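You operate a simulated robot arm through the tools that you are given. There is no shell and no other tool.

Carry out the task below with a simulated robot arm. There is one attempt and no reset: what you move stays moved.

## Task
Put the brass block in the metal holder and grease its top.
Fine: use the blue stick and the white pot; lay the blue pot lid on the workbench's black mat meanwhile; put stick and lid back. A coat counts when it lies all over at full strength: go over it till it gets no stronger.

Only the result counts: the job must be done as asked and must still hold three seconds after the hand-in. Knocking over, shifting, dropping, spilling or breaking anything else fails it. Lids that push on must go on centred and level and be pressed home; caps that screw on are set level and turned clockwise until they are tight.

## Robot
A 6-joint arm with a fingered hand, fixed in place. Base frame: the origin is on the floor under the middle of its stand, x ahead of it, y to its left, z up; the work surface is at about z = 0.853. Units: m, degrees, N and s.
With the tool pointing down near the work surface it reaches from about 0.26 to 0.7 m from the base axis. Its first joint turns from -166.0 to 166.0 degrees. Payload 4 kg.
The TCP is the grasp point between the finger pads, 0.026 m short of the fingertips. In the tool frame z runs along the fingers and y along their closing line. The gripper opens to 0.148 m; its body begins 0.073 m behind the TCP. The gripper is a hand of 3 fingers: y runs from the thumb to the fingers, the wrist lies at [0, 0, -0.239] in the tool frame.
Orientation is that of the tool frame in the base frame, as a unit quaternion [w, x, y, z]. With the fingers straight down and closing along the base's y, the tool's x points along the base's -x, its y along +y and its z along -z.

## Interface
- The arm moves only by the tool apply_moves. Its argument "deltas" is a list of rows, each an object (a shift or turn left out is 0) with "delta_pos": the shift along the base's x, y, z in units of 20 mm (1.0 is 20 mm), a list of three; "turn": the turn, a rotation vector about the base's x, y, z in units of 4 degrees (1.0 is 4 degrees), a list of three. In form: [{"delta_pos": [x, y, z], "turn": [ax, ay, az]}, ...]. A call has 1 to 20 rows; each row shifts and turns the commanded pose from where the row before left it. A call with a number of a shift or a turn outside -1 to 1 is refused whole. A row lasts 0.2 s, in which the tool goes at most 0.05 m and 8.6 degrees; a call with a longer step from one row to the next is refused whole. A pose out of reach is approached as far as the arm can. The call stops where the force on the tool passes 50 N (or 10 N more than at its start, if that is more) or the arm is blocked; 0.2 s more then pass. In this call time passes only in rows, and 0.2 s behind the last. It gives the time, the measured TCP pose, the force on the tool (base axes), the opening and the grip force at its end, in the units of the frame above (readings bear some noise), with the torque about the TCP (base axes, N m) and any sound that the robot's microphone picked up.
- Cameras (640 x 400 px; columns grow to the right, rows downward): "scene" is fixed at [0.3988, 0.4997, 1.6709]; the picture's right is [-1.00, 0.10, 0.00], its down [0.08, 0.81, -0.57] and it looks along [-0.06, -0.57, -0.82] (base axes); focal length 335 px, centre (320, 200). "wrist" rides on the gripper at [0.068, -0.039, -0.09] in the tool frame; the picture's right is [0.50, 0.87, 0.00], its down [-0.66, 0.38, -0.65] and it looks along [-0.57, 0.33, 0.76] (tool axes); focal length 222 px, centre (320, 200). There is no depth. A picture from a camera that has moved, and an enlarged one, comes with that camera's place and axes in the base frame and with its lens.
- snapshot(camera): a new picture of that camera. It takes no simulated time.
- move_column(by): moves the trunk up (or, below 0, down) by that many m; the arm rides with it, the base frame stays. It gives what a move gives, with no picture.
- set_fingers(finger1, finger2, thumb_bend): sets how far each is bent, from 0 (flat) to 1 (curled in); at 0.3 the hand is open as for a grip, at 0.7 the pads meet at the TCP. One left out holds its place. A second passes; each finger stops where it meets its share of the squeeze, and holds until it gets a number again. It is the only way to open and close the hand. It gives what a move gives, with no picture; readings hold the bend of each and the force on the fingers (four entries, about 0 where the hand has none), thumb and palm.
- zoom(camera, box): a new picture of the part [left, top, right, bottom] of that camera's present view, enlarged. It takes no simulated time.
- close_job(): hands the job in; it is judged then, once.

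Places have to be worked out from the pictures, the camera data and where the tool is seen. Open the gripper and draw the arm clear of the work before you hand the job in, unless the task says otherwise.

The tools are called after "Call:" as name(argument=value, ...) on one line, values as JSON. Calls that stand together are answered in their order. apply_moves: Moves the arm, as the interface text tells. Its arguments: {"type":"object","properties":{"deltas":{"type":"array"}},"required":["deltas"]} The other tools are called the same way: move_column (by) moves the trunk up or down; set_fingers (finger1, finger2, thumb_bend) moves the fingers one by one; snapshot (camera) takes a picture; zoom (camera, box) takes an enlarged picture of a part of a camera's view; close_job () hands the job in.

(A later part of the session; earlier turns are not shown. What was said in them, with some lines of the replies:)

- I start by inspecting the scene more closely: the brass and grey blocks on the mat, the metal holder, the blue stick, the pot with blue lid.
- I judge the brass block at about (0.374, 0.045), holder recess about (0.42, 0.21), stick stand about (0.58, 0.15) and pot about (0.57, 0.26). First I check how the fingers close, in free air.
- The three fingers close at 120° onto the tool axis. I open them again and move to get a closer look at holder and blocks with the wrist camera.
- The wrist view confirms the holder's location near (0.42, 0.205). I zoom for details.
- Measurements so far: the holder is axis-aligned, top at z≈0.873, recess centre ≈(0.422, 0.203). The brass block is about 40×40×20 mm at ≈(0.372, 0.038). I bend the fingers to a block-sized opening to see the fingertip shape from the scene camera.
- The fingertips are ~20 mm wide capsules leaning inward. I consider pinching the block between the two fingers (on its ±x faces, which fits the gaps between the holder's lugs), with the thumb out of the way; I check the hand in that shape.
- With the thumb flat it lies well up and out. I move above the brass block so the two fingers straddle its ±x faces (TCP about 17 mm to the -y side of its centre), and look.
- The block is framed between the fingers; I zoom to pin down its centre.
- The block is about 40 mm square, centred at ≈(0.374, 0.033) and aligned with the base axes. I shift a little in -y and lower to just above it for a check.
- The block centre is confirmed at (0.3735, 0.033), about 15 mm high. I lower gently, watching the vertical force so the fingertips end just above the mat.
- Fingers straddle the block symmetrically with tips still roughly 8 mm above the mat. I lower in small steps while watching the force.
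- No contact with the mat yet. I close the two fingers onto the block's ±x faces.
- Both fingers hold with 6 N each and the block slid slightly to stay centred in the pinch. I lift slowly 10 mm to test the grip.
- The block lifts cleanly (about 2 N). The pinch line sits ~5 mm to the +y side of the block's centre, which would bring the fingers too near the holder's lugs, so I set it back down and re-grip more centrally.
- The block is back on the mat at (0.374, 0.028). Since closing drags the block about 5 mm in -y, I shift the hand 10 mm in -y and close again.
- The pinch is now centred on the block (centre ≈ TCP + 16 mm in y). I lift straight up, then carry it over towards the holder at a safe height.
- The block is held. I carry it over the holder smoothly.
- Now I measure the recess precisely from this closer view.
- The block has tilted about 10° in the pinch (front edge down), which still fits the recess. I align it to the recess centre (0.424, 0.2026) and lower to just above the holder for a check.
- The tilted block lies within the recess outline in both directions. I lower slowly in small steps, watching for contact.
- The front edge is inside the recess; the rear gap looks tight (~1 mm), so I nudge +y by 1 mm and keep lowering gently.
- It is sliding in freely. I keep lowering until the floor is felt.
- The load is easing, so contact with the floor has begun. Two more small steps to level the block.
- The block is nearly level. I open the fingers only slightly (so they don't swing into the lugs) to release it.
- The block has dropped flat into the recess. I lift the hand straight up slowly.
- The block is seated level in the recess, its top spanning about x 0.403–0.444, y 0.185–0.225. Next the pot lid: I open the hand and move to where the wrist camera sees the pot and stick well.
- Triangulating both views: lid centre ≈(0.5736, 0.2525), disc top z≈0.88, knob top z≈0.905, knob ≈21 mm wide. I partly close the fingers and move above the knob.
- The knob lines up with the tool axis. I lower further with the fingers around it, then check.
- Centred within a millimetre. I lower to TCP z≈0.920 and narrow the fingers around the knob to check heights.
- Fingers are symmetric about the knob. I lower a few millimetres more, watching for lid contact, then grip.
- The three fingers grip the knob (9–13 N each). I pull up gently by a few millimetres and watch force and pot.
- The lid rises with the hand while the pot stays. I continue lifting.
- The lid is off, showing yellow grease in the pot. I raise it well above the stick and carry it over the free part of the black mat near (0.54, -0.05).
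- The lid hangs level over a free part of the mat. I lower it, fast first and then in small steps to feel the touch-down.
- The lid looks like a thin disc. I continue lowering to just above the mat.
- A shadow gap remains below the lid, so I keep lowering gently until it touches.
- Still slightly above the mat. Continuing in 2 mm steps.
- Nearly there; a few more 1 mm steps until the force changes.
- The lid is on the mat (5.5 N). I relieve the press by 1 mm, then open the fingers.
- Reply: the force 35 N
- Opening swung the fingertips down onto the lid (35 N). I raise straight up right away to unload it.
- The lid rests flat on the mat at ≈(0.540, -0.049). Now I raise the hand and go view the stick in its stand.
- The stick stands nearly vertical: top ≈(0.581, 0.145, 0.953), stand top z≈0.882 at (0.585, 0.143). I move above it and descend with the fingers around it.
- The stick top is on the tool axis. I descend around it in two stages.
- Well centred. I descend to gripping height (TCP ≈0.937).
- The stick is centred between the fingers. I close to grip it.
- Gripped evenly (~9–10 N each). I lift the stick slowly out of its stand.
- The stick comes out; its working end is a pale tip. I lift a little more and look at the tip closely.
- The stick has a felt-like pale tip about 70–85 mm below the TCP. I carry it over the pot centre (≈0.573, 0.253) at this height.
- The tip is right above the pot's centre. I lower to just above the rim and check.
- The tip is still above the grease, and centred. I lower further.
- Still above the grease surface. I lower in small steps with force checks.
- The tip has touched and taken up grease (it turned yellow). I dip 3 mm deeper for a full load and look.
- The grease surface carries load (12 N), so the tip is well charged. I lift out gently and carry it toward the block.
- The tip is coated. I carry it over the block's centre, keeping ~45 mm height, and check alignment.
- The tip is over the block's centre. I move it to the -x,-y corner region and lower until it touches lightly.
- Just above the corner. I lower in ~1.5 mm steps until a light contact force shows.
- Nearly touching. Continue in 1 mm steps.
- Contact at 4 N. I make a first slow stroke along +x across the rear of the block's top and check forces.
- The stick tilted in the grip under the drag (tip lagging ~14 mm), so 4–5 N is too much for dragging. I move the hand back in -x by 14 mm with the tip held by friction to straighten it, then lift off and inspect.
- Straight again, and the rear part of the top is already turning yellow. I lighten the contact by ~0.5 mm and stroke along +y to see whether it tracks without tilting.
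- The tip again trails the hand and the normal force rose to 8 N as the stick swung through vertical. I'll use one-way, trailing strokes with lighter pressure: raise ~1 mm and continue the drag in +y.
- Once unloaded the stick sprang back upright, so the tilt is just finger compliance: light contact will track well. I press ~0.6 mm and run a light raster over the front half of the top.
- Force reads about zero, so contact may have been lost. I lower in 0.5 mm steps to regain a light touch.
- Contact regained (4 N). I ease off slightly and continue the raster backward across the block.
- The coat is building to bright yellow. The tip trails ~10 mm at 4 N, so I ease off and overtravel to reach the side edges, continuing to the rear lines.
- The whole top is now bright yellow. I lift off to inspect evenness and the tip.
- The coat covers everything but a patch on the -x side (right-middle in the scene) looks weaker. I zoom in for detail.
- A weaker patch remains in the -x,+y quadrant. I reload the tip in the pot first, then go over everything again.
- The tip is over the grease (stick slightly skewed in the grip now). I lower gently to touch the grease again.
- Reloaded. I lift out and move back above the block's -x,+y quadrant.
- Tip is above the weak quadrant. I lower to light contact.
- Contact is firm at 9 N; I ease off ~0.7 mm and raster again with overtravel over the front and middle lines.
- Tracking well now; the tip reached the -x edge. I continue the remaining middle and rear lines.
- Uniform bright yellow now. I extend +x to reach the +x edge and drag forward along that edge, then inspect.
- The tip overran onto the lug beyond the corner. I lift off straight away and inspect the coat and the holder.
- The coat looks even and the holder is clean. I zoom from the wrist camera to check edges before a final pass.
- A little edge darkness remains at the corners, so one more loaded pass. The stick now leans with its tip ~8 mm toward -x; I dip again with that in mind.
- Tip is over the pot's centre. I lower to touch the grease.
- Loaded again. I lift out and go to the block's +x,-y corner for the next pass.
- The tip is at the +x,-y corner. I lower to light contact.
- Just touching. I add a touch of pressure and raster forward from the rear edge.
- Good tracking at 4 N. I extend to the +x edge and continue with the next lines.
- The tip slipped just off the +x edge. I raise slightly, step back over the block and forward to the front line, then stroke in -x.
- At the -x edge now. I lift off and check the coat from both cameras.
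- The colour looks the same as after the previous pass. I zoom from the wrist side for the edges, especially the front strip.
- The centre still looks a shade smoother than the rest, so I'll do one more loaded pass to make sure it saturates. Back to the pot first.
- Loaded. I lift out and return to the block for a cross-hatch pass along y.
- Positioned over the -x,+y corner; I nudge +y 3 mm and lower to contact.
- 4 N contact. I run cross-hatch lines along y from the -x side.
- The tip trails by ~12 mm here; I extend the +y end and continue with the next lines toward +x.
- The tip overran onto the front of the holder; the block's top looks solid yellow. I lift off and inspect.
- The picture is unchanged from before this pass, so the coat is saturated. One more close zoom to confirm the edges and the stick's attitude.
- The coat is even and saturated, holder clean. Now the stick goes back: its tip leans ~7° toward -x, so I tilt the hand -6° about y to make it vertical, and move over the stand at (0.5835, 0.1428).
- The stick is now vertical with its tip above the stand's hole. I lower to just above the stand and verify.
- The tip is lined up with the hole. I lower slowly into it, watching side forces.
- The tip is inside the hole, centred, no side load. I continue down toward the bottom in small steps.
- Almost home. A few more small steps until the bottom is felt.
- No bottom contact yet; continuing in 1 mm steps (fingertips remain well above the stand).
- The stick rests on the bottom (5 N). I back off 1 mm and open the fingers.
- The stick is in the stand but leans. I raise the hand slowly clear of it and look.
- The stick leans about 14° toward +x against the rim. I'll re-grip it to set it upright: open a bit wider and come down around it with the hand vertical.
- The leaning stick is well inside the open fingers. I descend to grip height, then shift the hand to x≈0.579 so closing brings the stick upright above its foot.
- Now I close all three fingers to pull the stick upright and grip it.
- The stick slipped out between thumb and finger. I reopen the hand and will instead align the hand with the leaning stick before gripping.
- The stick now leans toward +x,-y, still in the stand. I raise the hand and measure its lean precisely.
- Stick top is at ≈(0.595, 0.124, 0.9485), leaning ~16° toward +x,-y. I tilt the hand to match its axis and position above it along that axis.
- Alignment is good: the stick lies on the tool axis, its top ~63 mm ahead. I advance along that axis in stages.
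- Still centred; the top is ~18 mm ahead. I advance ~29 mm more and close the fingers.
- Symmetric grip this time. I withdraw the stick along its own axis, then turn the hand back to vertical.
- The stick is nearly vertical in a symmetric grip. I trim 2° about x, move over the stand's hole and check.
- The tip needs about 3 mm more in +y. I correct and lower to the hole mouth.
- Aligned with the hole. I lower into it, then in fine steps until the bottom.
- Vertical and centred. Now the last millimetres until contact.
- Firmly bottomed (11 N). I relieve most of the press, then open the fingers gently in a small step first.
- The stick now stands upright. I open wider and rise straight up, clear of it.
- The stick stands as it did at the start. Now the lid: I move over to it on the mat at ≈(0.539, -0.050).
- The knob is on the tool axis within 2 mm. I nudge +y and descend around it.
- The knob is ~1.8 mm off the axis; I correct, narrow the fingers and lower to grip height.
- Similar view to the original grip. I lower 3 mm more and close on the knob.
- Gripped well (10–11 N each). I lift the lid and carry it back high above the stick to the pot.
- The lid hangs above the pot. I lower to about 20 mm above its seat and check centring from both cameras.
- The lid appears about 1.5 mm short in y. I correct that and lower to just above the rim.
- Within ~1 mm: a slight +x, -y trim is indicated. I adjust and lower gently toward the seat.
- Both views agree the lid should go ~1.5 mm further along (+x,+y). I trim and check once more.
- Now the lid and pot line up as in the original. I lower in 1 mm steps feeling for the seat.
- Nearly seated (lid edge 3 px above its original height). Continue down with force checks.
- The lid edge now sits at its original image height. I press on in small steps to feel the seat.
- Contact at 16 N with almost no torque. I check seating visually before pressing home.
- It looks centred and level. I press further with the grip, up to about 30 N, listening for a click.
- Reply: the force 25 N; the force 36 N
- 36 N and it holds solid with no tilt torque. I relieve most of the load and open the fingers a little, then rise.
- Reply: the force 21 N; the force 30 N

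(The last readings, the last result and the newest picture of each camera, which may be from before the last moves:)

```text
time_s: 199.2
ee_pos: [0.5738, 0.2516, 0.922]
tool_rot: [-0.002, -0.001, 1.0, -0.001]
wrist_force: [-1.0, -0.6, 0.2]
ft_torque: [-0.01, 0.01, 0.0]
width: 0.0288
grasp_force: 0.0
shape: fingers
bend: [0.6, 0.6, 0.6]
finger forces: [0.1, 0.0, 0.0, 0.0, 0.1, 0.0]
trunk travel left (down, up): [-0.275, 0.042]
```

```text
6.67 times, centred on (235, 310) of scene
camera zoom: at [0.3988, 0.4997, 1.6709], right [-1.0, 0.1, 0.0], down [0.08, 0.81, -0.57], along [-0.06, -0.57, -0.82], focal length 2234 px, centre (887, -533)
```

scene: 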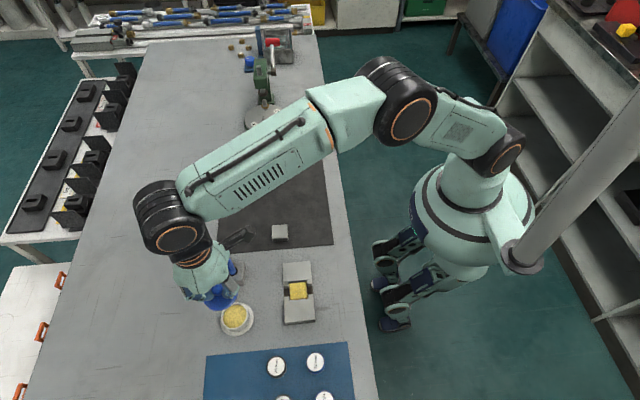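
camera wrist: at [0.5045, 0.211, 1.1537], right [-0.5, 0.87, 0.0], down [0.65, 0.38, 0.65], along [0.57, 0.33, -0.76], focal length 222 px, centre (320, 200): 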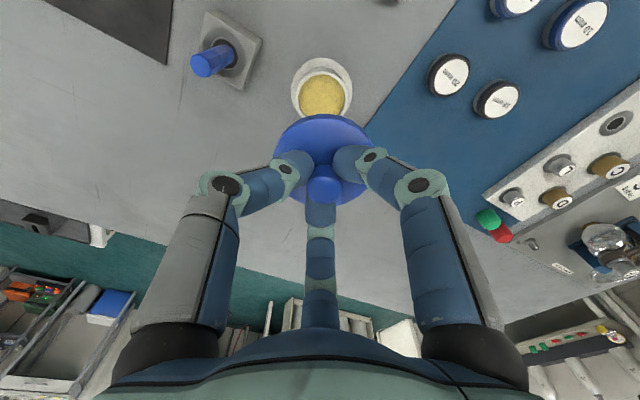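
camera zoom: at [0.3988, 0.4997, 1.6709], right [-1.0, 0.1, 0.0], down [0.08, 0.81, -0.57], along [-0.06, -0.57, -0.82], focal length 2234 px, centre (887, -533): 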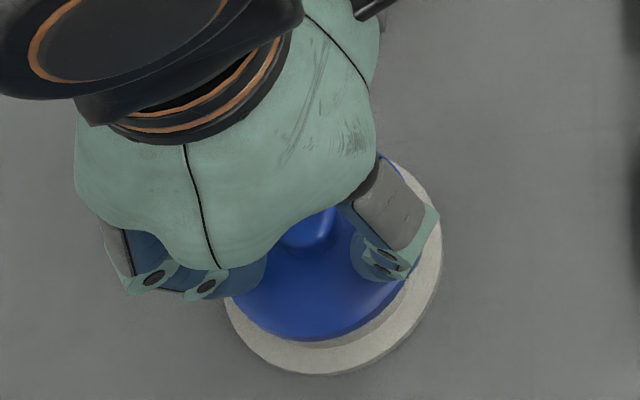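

The lid stays on the pot. I rise straight up clear of the knob and inspect its seating.

Call:
apply_moves(deltas=[{"delta_pos": [0, 0, 0.4]}, {"delta_pos": [0, 0, 0.7]}, {"delta_pos": [0, 0, 0.9]}, {"delta_pos": [0, 0, 0.9]}])

Call:
zoom(camera="wrist", box=[220, 40, 420, 200])

Call:
zoom(camera="scene", box=[200, 280, 280, 340])

```text
time_s: 200.2
ee_pos: [0.5748, 0.2531, 0.9824]
tool_rot: [0.001, 0.0, 1.0, 0.001]
wrist_force: [0.1, -0.4, 0.1]
ft_torque: [-0.01, 0.0, 0.04]
width: 0.0288
grasp_force: 0.0
shape: fingers
bend: [0.6, 0.6, 0.6]
finger forces: [0.1, 0.1, 0.1, 0.0, 0.0, 0.0]
trunk travel left (down, up): [-0.275, 0.042]
```

```text
2.50 times, centred on (320, 120) of wrist
camera zoom: at [0.5079, 0.2127, 1.0708], right [-0.5, 0.87, 0.0], down [0.65, 0.38, 0.65], along [0.57, 0.33, -0.76], focal length 555 px, centre (320, 400)
```

zoom: 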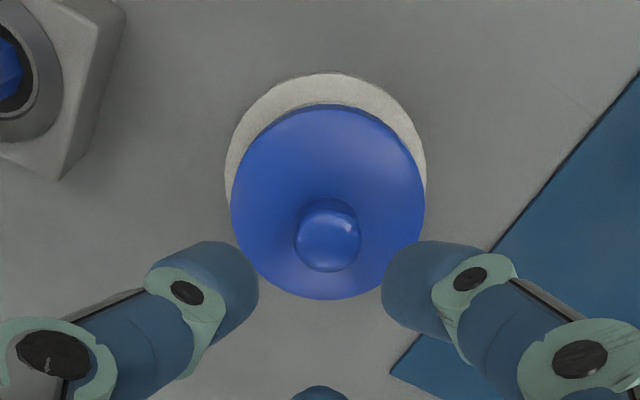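

```text
6.67 times, centred on (240, 310) of scene
camera zoom: at [0.3988, 0.4997, 1.6709], right [-1.0, 0.1, 0.0], down [0.08, 0.81, -0.57], along [-0.06, -0.57, -0.82], focal length 2234 px, centre (853, -533)
```

zoom: 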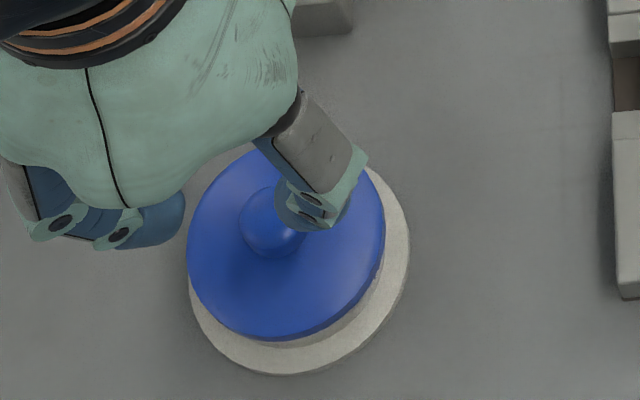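

I raise and move the hand aside for an unobstructed comparison with the original picture.

Call:
apply_moves(deltas=[{"delta_pos": [0, 0, 0.9]}, {"delta_pos": [-0.5, 0, 0.9]}, {"delta_pos": [-1, -0.2, 0.5]}, {"delta_pos": [-1, -0.3, 0]}, {"delta_pos": [-1, -0.3, 0]}, {"delta_pos": [-1, -0.3, 0]}, {"delta_pos": [-0.6, -0.2, 0]}])

Call:
zoom(camera="scene", box=[200, 280, 280, 340])

Call:
snapshot(camera="wrist")

```text
time_s: 201.8
ee_pos: [0.4721, 0.2268, 1.0282]
tool_rot: [0.001, 0.001, 1.0, 0.0]
wrist_force: [0.1, -0.6, 0.3]
ft_torque: [0.0, 0.0, 0.01]
width: 0.029
grasp_force: 0.1
shape: fingers
bend: [0.6, 0.6, 0.6]
finger forces: [0.1, 0.1, 0.0, 0.0, 0.0, 0.0]
trunk travel left (down, up): [-0.275, 0.042]
```

```text
6.67 times, centred on (240, 310) of scene
camera zoom: at [0.3988, 0.4997, 1.6709], right [-1.0, 0.1, 0.0], down [0.08, 0.81, -0.57], along [-0.06, -0.57, -0.82], focal length 2234 px, centre (853, -533)
```

zoom: 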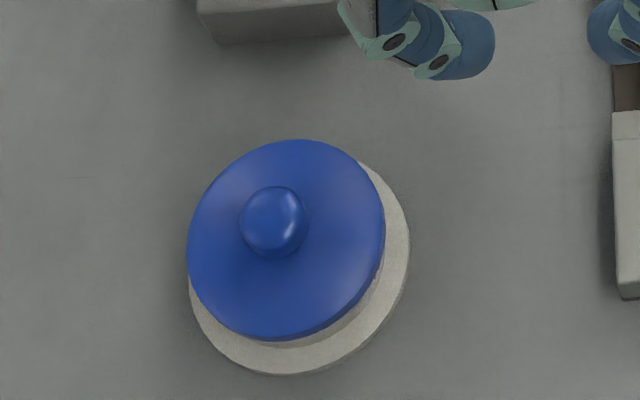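

```text
taken
camera wrist: at [0.4036, 0.1857, 1.1177], right [-0.5, 0.87, 0.0], down [0.65, 0.38, 0.65], along [0.57, 0.33, -0.76], focal length 222 px, centre (320, 200)
```

wrist: 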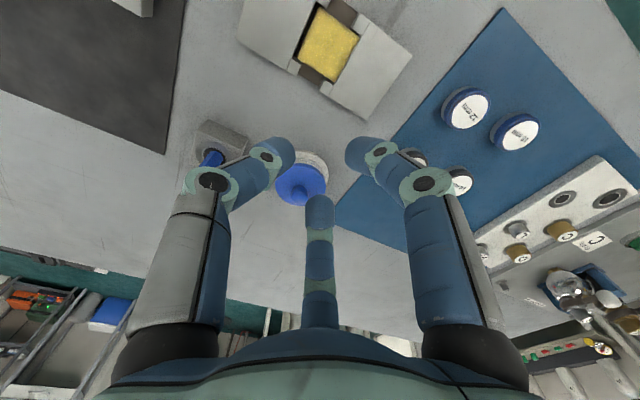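

The lid sits at its original height, within ~1 mm of its original position. For certainty I'll press it home from above: close the fingertips together and push down on the knob's centre.

Call:
set_fingers(finger1=0.72, finger2=0.72, thumb_bend=0.72)

Call:
apply_moves(deltas=[{"delta_pos": [0.6, 0.15, 0]}, {"delta_pos": [0.95, 0.25, 0]}, {"delta_pos": [0.95, 0.25, 0]}, {"delta_pos": [0.95, 0.25, 0]}, {"delta_pos": [0.95, 0.25, 0]}, {"delta_pos": [0.6, 0.13, 0]}, {"delta_pos": [0, 0, -0.7]}, {"delta_pos": [0, 0, -0.8]}, {"delta_pos": [0, 0, -0.8]}])

Call:
zoom(camera="wrist", box=[220, 60, 420, 220])

Call:
zoom(camera="scene", box=[200, 270, 280, 340])

```text
time_s: 202.8
ee_pos: [0.4711, 0.2249, 1.0292]
tool_rot: [0.0, 0.0, 1.0, -0.001]
wrist_force: [0.4, -0.2, 0.6]
ft_torque: [-0.01, 0.01, -0.02]
width: 0.0
grasp_force: 0.0
shape: fingers
bend: [0.71, 0.71, 0.71]
finger forces: [0.0, 0.0, 0.0, 0.0, 0.0, 0.0]
trunk travel left (down, up): [-0.275, 0.042]
```

```text
time_s: 204.8
ee_pos: [0.5717, 0.2517, 0.9816]
tool_rot: [0.0, 0.0, 1.0, 0.001]
wrist_force: [-0.2, -0.7, 1.0]
ft_torque: [0.01, 0.02, 0.02]
width: 0.0
grasp_force: 0.1
shape: fingers
bend: [0.71, 0.71, 0.71]
finger forces: [0.0, 0.0, 0.0, 0.1, 0.0, 0.0]
trunk travel left (down, up): [-0.275, 0.042]
```

```text
2.50 times, centred on (320, 140) of wrist
camera zoom: at [0.5041, 0.2115, 1.0708], right [-0.5, 0.87, 0.0], down [0.66, 0.38, 0.65], along [0.57, 0.33, -0.76], focal length 555 px, centre (320, 350)
```

zoom: 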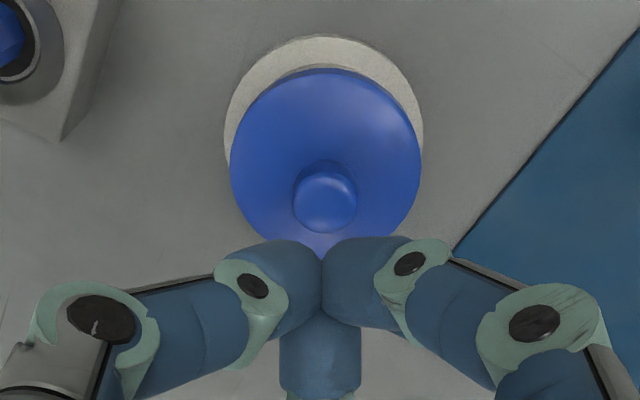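

```text
5.71 times, centred on (240, 305) of scene
camera zoom: at [0.3988, 0.4997, 1.6709], right [-1.0, 0.1, 0.0], down [0.08, 0.81, -0.57], along [-0.06, -0.57, -0.82], focal length 1914 px, centre (777, -400)
```

zoom: 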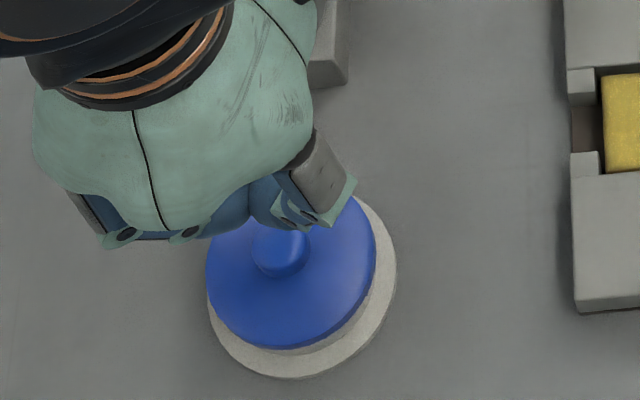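

I nudge over the knob's centre and lower onto it in small steps.

Call:
apply_moves(deltas=[{"delta_pos": [0.02, 0.08, -0.6]}, {"delta_pos": [0, 0, -0.6]}, {"delta_pos": [0, 0, -0.4]}])

Call:
zoom(camera="wrist", box=[220, 60, 420, 220])

```text
time_s: 205.6
ee_pos: [0.5712, 0.2512, 0.9499]
tool_rot: [0.001, 0.0, 1.0, 0.0]
wrist_force: [-0.8, -0.5, -0.5]
ft_torque: [-0.04, -0.01, 0.01]
width: 0.0003
grasp_force: 0.0
shape: fingers
bend: [0.71, 0.71, 0.71]
finger forces: [0.0, 0.0, 0.0, 0.1, 0.0, 0.0]
trunk travel left (down, up): [-0.275, 0.042]
```

```text
2.50 times, centred on (320, 140) of wrist
camera zoom: at [0.5044, 0.2123, 1.04], right [-0.5, 0.87, 0.0], down [0.66, 0.38, 0.65], along [0.57, 0.33, -0.76], focal length 555 px, centre (320, 350)
```

zoom: 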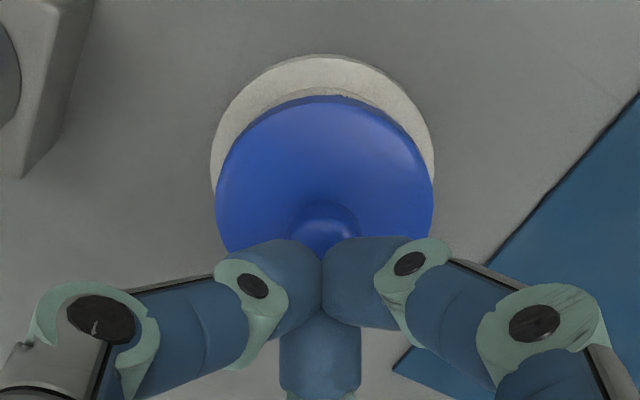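

Call:
apply_moves(deltas=[{"delta_pos": [0, 0, -0.2]}, {"delta_pos": [0, 0, -0.15]}, {"delta_pos": [0, 0, -0.1]}])

Call:
apply_moves(deltas=[{"delta_pos": [0, 0, -0.08]}])

Call:
apply_moves(deltas=[{"delta_pos": [0, 0, -0.08]}])

```text
time_s: 206.4
ee_pos: [0.5727, 0.2534, 0.9411]
tool_rot: [0.0, 0.0, 1.0, 0.001]
wrist_force: [1.4, 1.0, -0.2]
ft_torque: [0.02, 0.03, 0.01]
width: 0.0
grasp_force: 0.0
shape: fingers
bend: [0.71, 0.71, 0.71]
finger forces: [0.0, 0.0, 0.1, 0.0, 0.1, 0.1]
trunk travel left (down, up): [-0.275, 0.042]
```

```text
time_s: 206.8
ee_pos: [0.5725, 0.252, 0.9387]
tool_rot: [-0.001, 0.0, 1.0, 0.0]
wrist_force: [-0.5, -0.9, -0.4]
ft_torque: [-0.01, 0.02, -0.01]
width: 0.0
grasp_force: 0.1
shape: fingers
bend: [0.71, 0.71, 0.71]
finger forces: [0.1, 0.1, 0.0, 0.1, 0.0, 0.1]
trunk travel left (down, up): [-0.275, 0.042]
```

```text
time_s: 207.2
ee_pos: [0.5725, 0.253, 0.9375]
tool_rot: [0.0, 0.0, 1.0, 0.0]
wrist_force: [-0.9, 0.7, -0.4]
ft_torque: [0.03, -0.02, 0.01]
width: 0.0002
grasp_force: 0.1
shape: fingers
bend: [0.71, 0.71, 0.71]
finger forces: [0.1, 0.1, 0.0, 0.0, 0.0, 0.0]
trunk travel left (down, up): [-0.275, 0.042]
```

Call:
apply_moves(deltas=[{"delta_pos": [0, 0, -0.08]}, {"delta_pos": [0, 0, -0.06]}])

Call:
apply_moves(deltas=[{"delta_pos": [0, 0, -0.06]}])

Call:
apply_moves(deltas=[{"delta_pos": [0, 0, -0.06]}])

```text
time_s: 207.8
ee_pos: [0.5715, 0.2527, 0.9353]
tool_rot: [0.0, 0.0, 1.0, -0.001]
wrist_force: [-0.3, 0.1, -0.2]
ft_torque: [0.02, 0.02, 0.01]
width: 0.0001
grasp_force: 0.1
shape: fingers
bend: [0.71, 0.71, 0.71]
finger forces: [0.0, 0.1, 0.0, 0.0, 0.0, 0.1]
trunk travel left (down, up): [-0.275, 0.042]
```

```text
time_s: 208.2
ee_pos: [0.5715, 0.2538, 0.9341]
tool_rot: [0.0, 0.0, 1.0, 0.0]
wrist_force: [-0.2, -0.3, 0.3]
ft_torque: [0.01, 0.0, -0.01]
width: 0.0
grasp_force: 0.1
shape: fingers
bend: [0.71, 0.71, 0.71]
finger forces: [0.1, 0.0, 0.0, 0.0, 0.1, 0.0]
trunk travel left (down, up): [-0.275, 0.042]
```

```text
time_s: 208.6
ee_pos: [0.5722, 0.2532, 0.9355]
tool_rot: [0.0, 0.0, 1.0, 0.0]
wrist_force: [0.8, 0.0, 5.1]
ft_torque: [-0.04, -0.02, 0.0]
width: 0.0
grasp_force: 3.6
shape: fingers
bend: [0.71, 0.71, 0.71]
finger forces: [0.0, 0.0, 0.0, 0.0, 6.9, 0.0]
trunk travel left (down, up): [-0.275, 0.042]
```

Contact on the knob (5 N). I press progressively to about 40 N.

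Call:
apply_moves(deltas=[{"delta_pos": [0, 0, -0.06]}])

Call:
apply_moves(deltas=[{"delta_pos": [0, 0, -0.06]}])

Call:
apply_moves(deltas=[{"delta_pos": [0, 0, -0.06]}])

```text
time_s: 209.0
ee_pos: [0.5734, 0.2538, 0.9339]
tool_rot: [0.001, 0.0, 1.0, 0.001]
wrist_force: [-0.9, -0.7, 18.2]
ft_torque: [-0.07, 0.05, -0.02]
width: 0.0
grasp_force: 14.6
shape: fingers
bend: [0.72, 0.72, 0.72]
finger forces: [8.2, 7.7, 0.0, 0.1, 13.6, 0.1]
trunk travel left (down, up): [-0.275, 0.042]
```

```text
time_s: 209.4
ee_pos: [0.5722, 0.2527, 0.933]
tool_rot: [0.003, -0.001, 1.0, 0.002]
wrist_force: [-0.9, -0.4, 29.6]
ft_torque: [-0.09, 0.06, -0.01]
width: 0.0001
grasp_force: 21.0
shape: fingers
bend: [0.72, 0.72, 0.72]
finger forces: [12.0, 11.0, 0.1, 0.0, 18.8, 0.0]
trunk travel left (down, up): [-0.275, 0.042]
```

```text
time_s: 209.8
ee_pos: [0.5717, 0.2532, 0.9334]
tool_rot: [0.003, 0.0, 1.0, 0.001]
wrist_force: [-0.5, -2.1, 42.5]
ft_torque: [-0.19, 0.05, -0.03]
width: 0.0001
grasp_force: 28.3
shape: fingers
bend: [0.73, 0.73, 0.72]
finger forces: [16.4, 13.9, 0.0, 0.0, 27.1, 0.0]
trunk travel left (down, up): [-0.275, 0.042]
```

42 N with no movement: the lid is home. I lift off, and check everything.

Call:
apply_moves(deltas=[{"delta_pos": [0, 0, 0.2]}, {"delta_pos": [0, 0, 0.5]}, {"delta_pos": [0, 0, 0.9]}, {"delta_pos": [0, 0, 1]}, {"delta_pos": [0, 0, 1]}, {"delta_pos": [0, 0, 1]}, {"delta_pos": [0, 0, 1]}, {"delta_pos": [-0.5, -0.5, 1]}, {"delta_pos": [-0.9, -0.9, 0.5]}, {"delta_pos": [-0.9, -0.9, 0.5]}, {"delta_pos": [-0.9, -0.9, 0.5]}, {"delta_pos": [-0.9, -0.9, 0.5]}, {"delta_pos": [-0.9, -0.9, 0]}, {"delta_pos": [-0.9, -0.9, 0]}])

Call:
set_fingers(finger1=0.3, finger2=0.3, thumb_bend=0.3)

Call:
snapshot(camera="scene")

Call:
zoom(camera="scene", box=[200, 280, 280, 340])

Call:
zoom(camera="scene", box=[200, 250, 360, 350])

Call:
zoom(camera="wrist", box=[230, 100, 430, 260])

```text
time_s: 212.8
ee_pos: [0.4517, 0.1347, 1.1]
tool_rot: [0.002, 0.0, 1.0, 0.0]
wrist_force: [-0.3, -0.9, -0.1]
ft_torque: [-0.01, 0.0, 0.01]
width: 0.0
grasp_force: 0.0
shape: fingers
bend: [0.71, 0.71, 0.71]
finger forces: [0.0, 0.0, 0.1, 0.1, 0.0, 0.0]
trunk travel left (down, up): [-0.275, 0.042]
```

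```text
time_s: 213.8
ee_pos: [0.4551, 0.135, 1.1008]
tool_rot: [0.0, 0.001, 1.0, 0.0]
wrist_force: [0.0, -0.2, -0.6]
ft_torque: [0.0, -0.01, -0.02]
width: 0.1265
grasp_force: 0.0
shape: fingers
bend: [0.3, 0.3, 0.3]
finger forces: [0.0, 0.0, 0.0, 0.0, 0.0, 0.1]
trunk travel left (down, up): [-0.275, 0.042]
```

```text
taken
```

scene: 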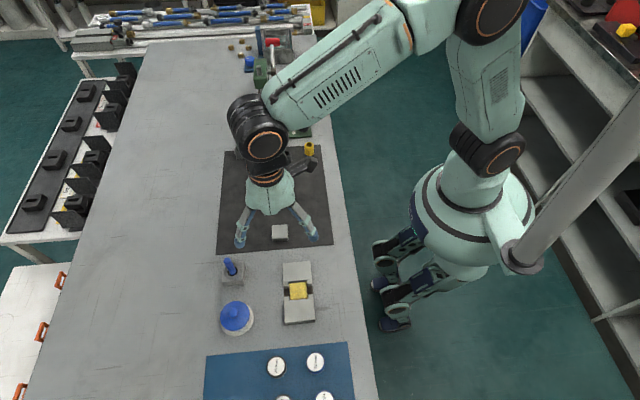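

```text
6.67 times, centred on (240, 310) of scene
camera zoom: at [0.3988, 0.4997, 1.6709], right [-1.0, 0.1, 0.0], down [0.08, 0.81, -0.57], along [-0.06, -0.57, -0.82], focal length 2234 px, centre (853, -533)
```

zoom: 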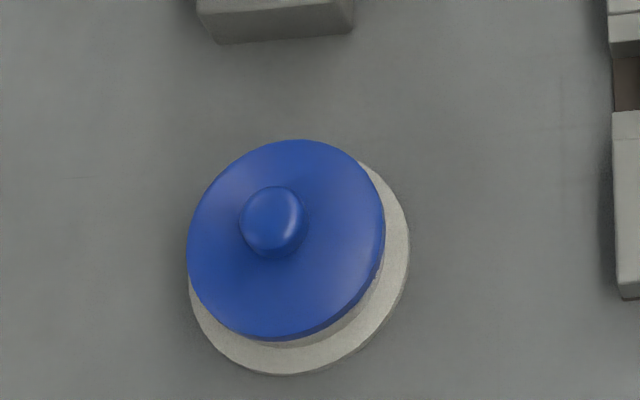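

```text
4.00 times, centred on (280, 300) of scene
camera zoom: at [0.3988, 0.4997, 1.6709], right [-1.0, 0.1, 0.0], down [0.08, 0.81, -0.57], along [-0.06, -0.57, -0.82], focal length 1340 px, centre (480, -200)
```

zoom: 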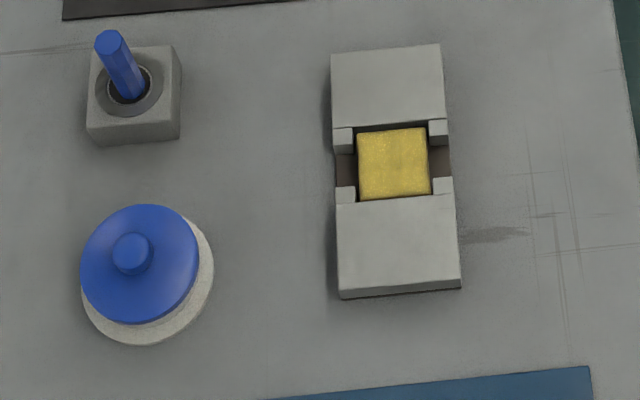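

```text
2.50 times, centred on (330, 180) of wrist
camera zoom: at [0.3862, 0.0957, 1.1896], right [-0.5, 0.87, 0.0], down [0.66, 0.38, 0.65], along [0.57, 0.33, -0.76], focal length 555 px, centre (295, 250)
```

zoom: 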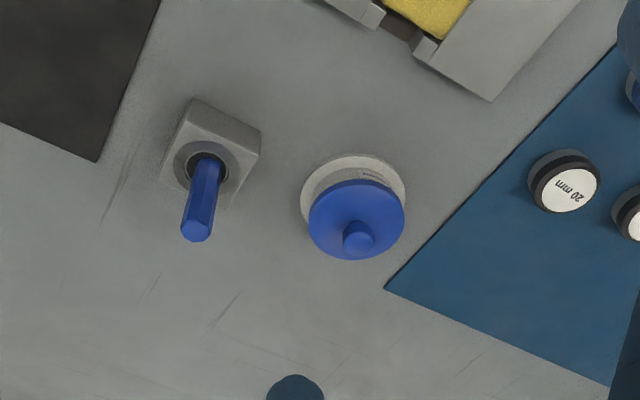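

All is in place: block seated and coated, stick upright in its stand, lid home on the pot, neighbours unmoved. I draw the arm back to its start pose and take a last close look at the coat.

Call:
apply_moves(deltas=[{"delta_pos": [-0.2, -0.8, 0.6]}, {"delta_pos": [-0.2, -0.9, 0.6]}, {"delta_pos": [-0.2, -0.9, 0.6]}, {"delta_pos": [-0.2, -0.9, 0.6]}, {"delta_pos": [-0.2, -0.9, 0.6]}, {"delta_pos": [-0.2, -0.9, 0.6]}, {"delta_pos": [-0.2, -0.9, 0.6]}, {"delta_pos": [-0.2, -0.9, 0.6]}, {"delta_pos": [-0.2, -0.9, 0.6]}])

Call:
snapshot(camera="scene")

Call:
zoom(camera="scene", box=[288, 278, 313, 303])

Call:
zoom(camera="wrist", box=[300, 30, 500, 230])

```text
time_s: 215.8
ee_pos: [0.4181, -0.0255, 1.2097]
tool_rot: [0.0, 0.0, 1.0, 0.0]
wrist_force: [0.2, 0.3, -0.3]
ft_torque: [0.01, -0.01, -0.02]
width: 0.1265
grasp_force: 0.0
shape: fingers
bend: [0.3, 0.3, 0.3]
finger forces: [0.0, 0.0, 0.0, 0.1, 0.1, 0.1]
trunk travel left (down, up): [-0.275, 0.042]
```

```text
taken
```

scene: 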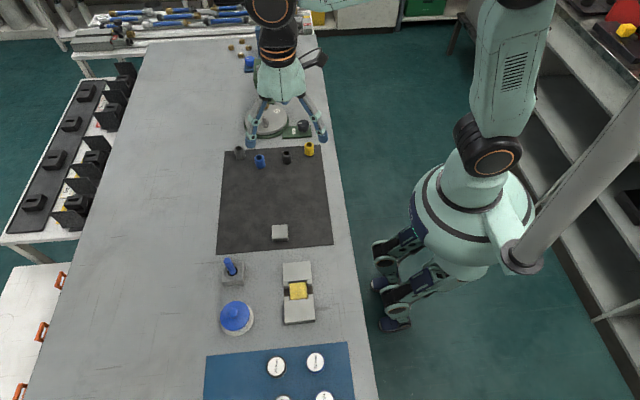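

```text
16.00 times, centred on (300, 290) of scene
camera zoom: at [0.3988, 0.4997, 1.6709], right [-1.0, 0.1, 0.0], down [0.08, 0.81, -0.57], along [-0.06, -0.57, -0.82], focal length 5361 px, centre (632, -1248)
```

zoom: 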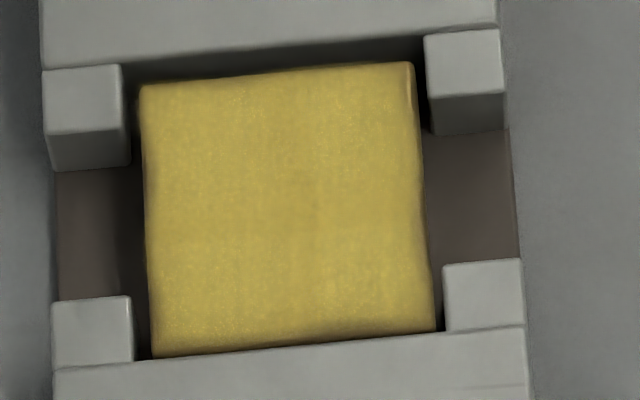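

```text
2.00 times, centred on (400, 130) of wrist
camera zoom: at [0.3507, -0.0657, 1.298], right [-0.5, 0.87, 0.0], down [0.66, 0.38, 0.65], along [0.57, 0.33, -0.76], focal length 444 px, centre (160, 340)
```

zoom: 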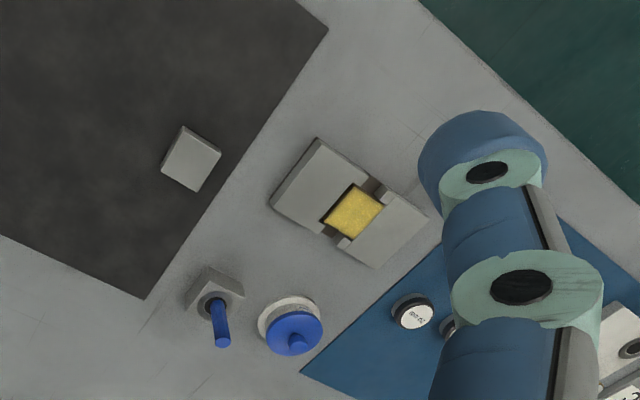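

Before handing in, I look even closer at the coat's centre versus its edges for any residual weak spot.

Call:
zoom(camera="scene", box=[290, 282, 308, 293])

Call:
zoom(camera="scene", box=[290, 289, 308, 300])

Call:
zoom(camera="wrist", box=[395, 115, 445, 155])

```text
16.00 times, centred on (299, 288) of scene
camera zoom: at [0.3988, 0.4997, 1.6709], right [-1.0, 0.1, 0.0], down [0.08, 0.81, -0.57], along [-0.06, -0.57, -0.82], focal length 5361 px, centre (656, -1200)
```

zoom: 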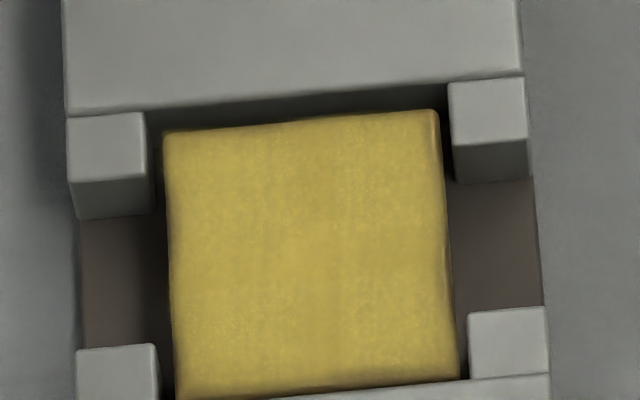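

```text
16.00 times, centred on (299, 294) of scene
camera zoom: at [0.3988, 0.4997, 1.6709], right [-1.0, 0.1, 0.0], down [0.08, 0.81, -0.57], along [-0.06, -0.57, -0.82], focal length 5361 px, centre (656, -1312)
```

zoom: 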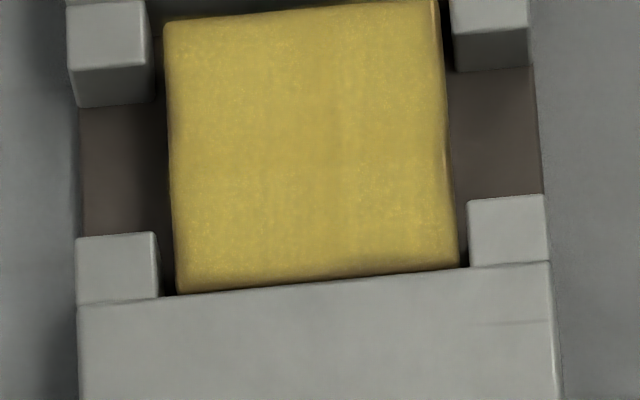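

```text
10.00 times, centred on (420, 135) of wrist
camera zoom: at [0.3507, -0.0657, 1.298], right [-0.5, 0.87, 0.0], down [0.66, 0.38, 0.65], along [0.57, 0.33, -0.76], focal length 2221 px, centre (-680, 850)
```

zoom: 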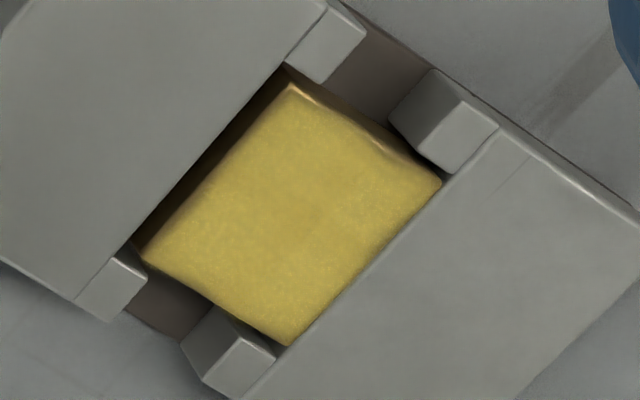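

The coat is uniform and hasn't changed over the last two passes. Every item is back in place and the arm is clear with the hand open, so I hand the job in.

Call:
close_job()

```text
The job is handed in.
```

I've handed the job in. The brass block sits flat in the metal holder and its top is greased all over. The result of the judging hasn't come back.

- **Coat:** I loaded the blue stick four times from the white pot and went over the whole top each time. The last two passes changed nothing I could see, so I took it as full strength.
- **Lid:** It lay on the black mat while I worked. It is now back on the pot, level, about 1 mm from where it started, and pressed home with about 42 N.
- **Stick:** It is back in its stand and upright. On the first try it ended up leaning, so I took it out and set it in again.
- **Overruns:** The tip ran slightly past the block onto the holder a couple of times. I saw no grease on the holder afterwards, and the holder, stick stand and grey block look unmoved.

The hand is open and the arm is back near its start pose.
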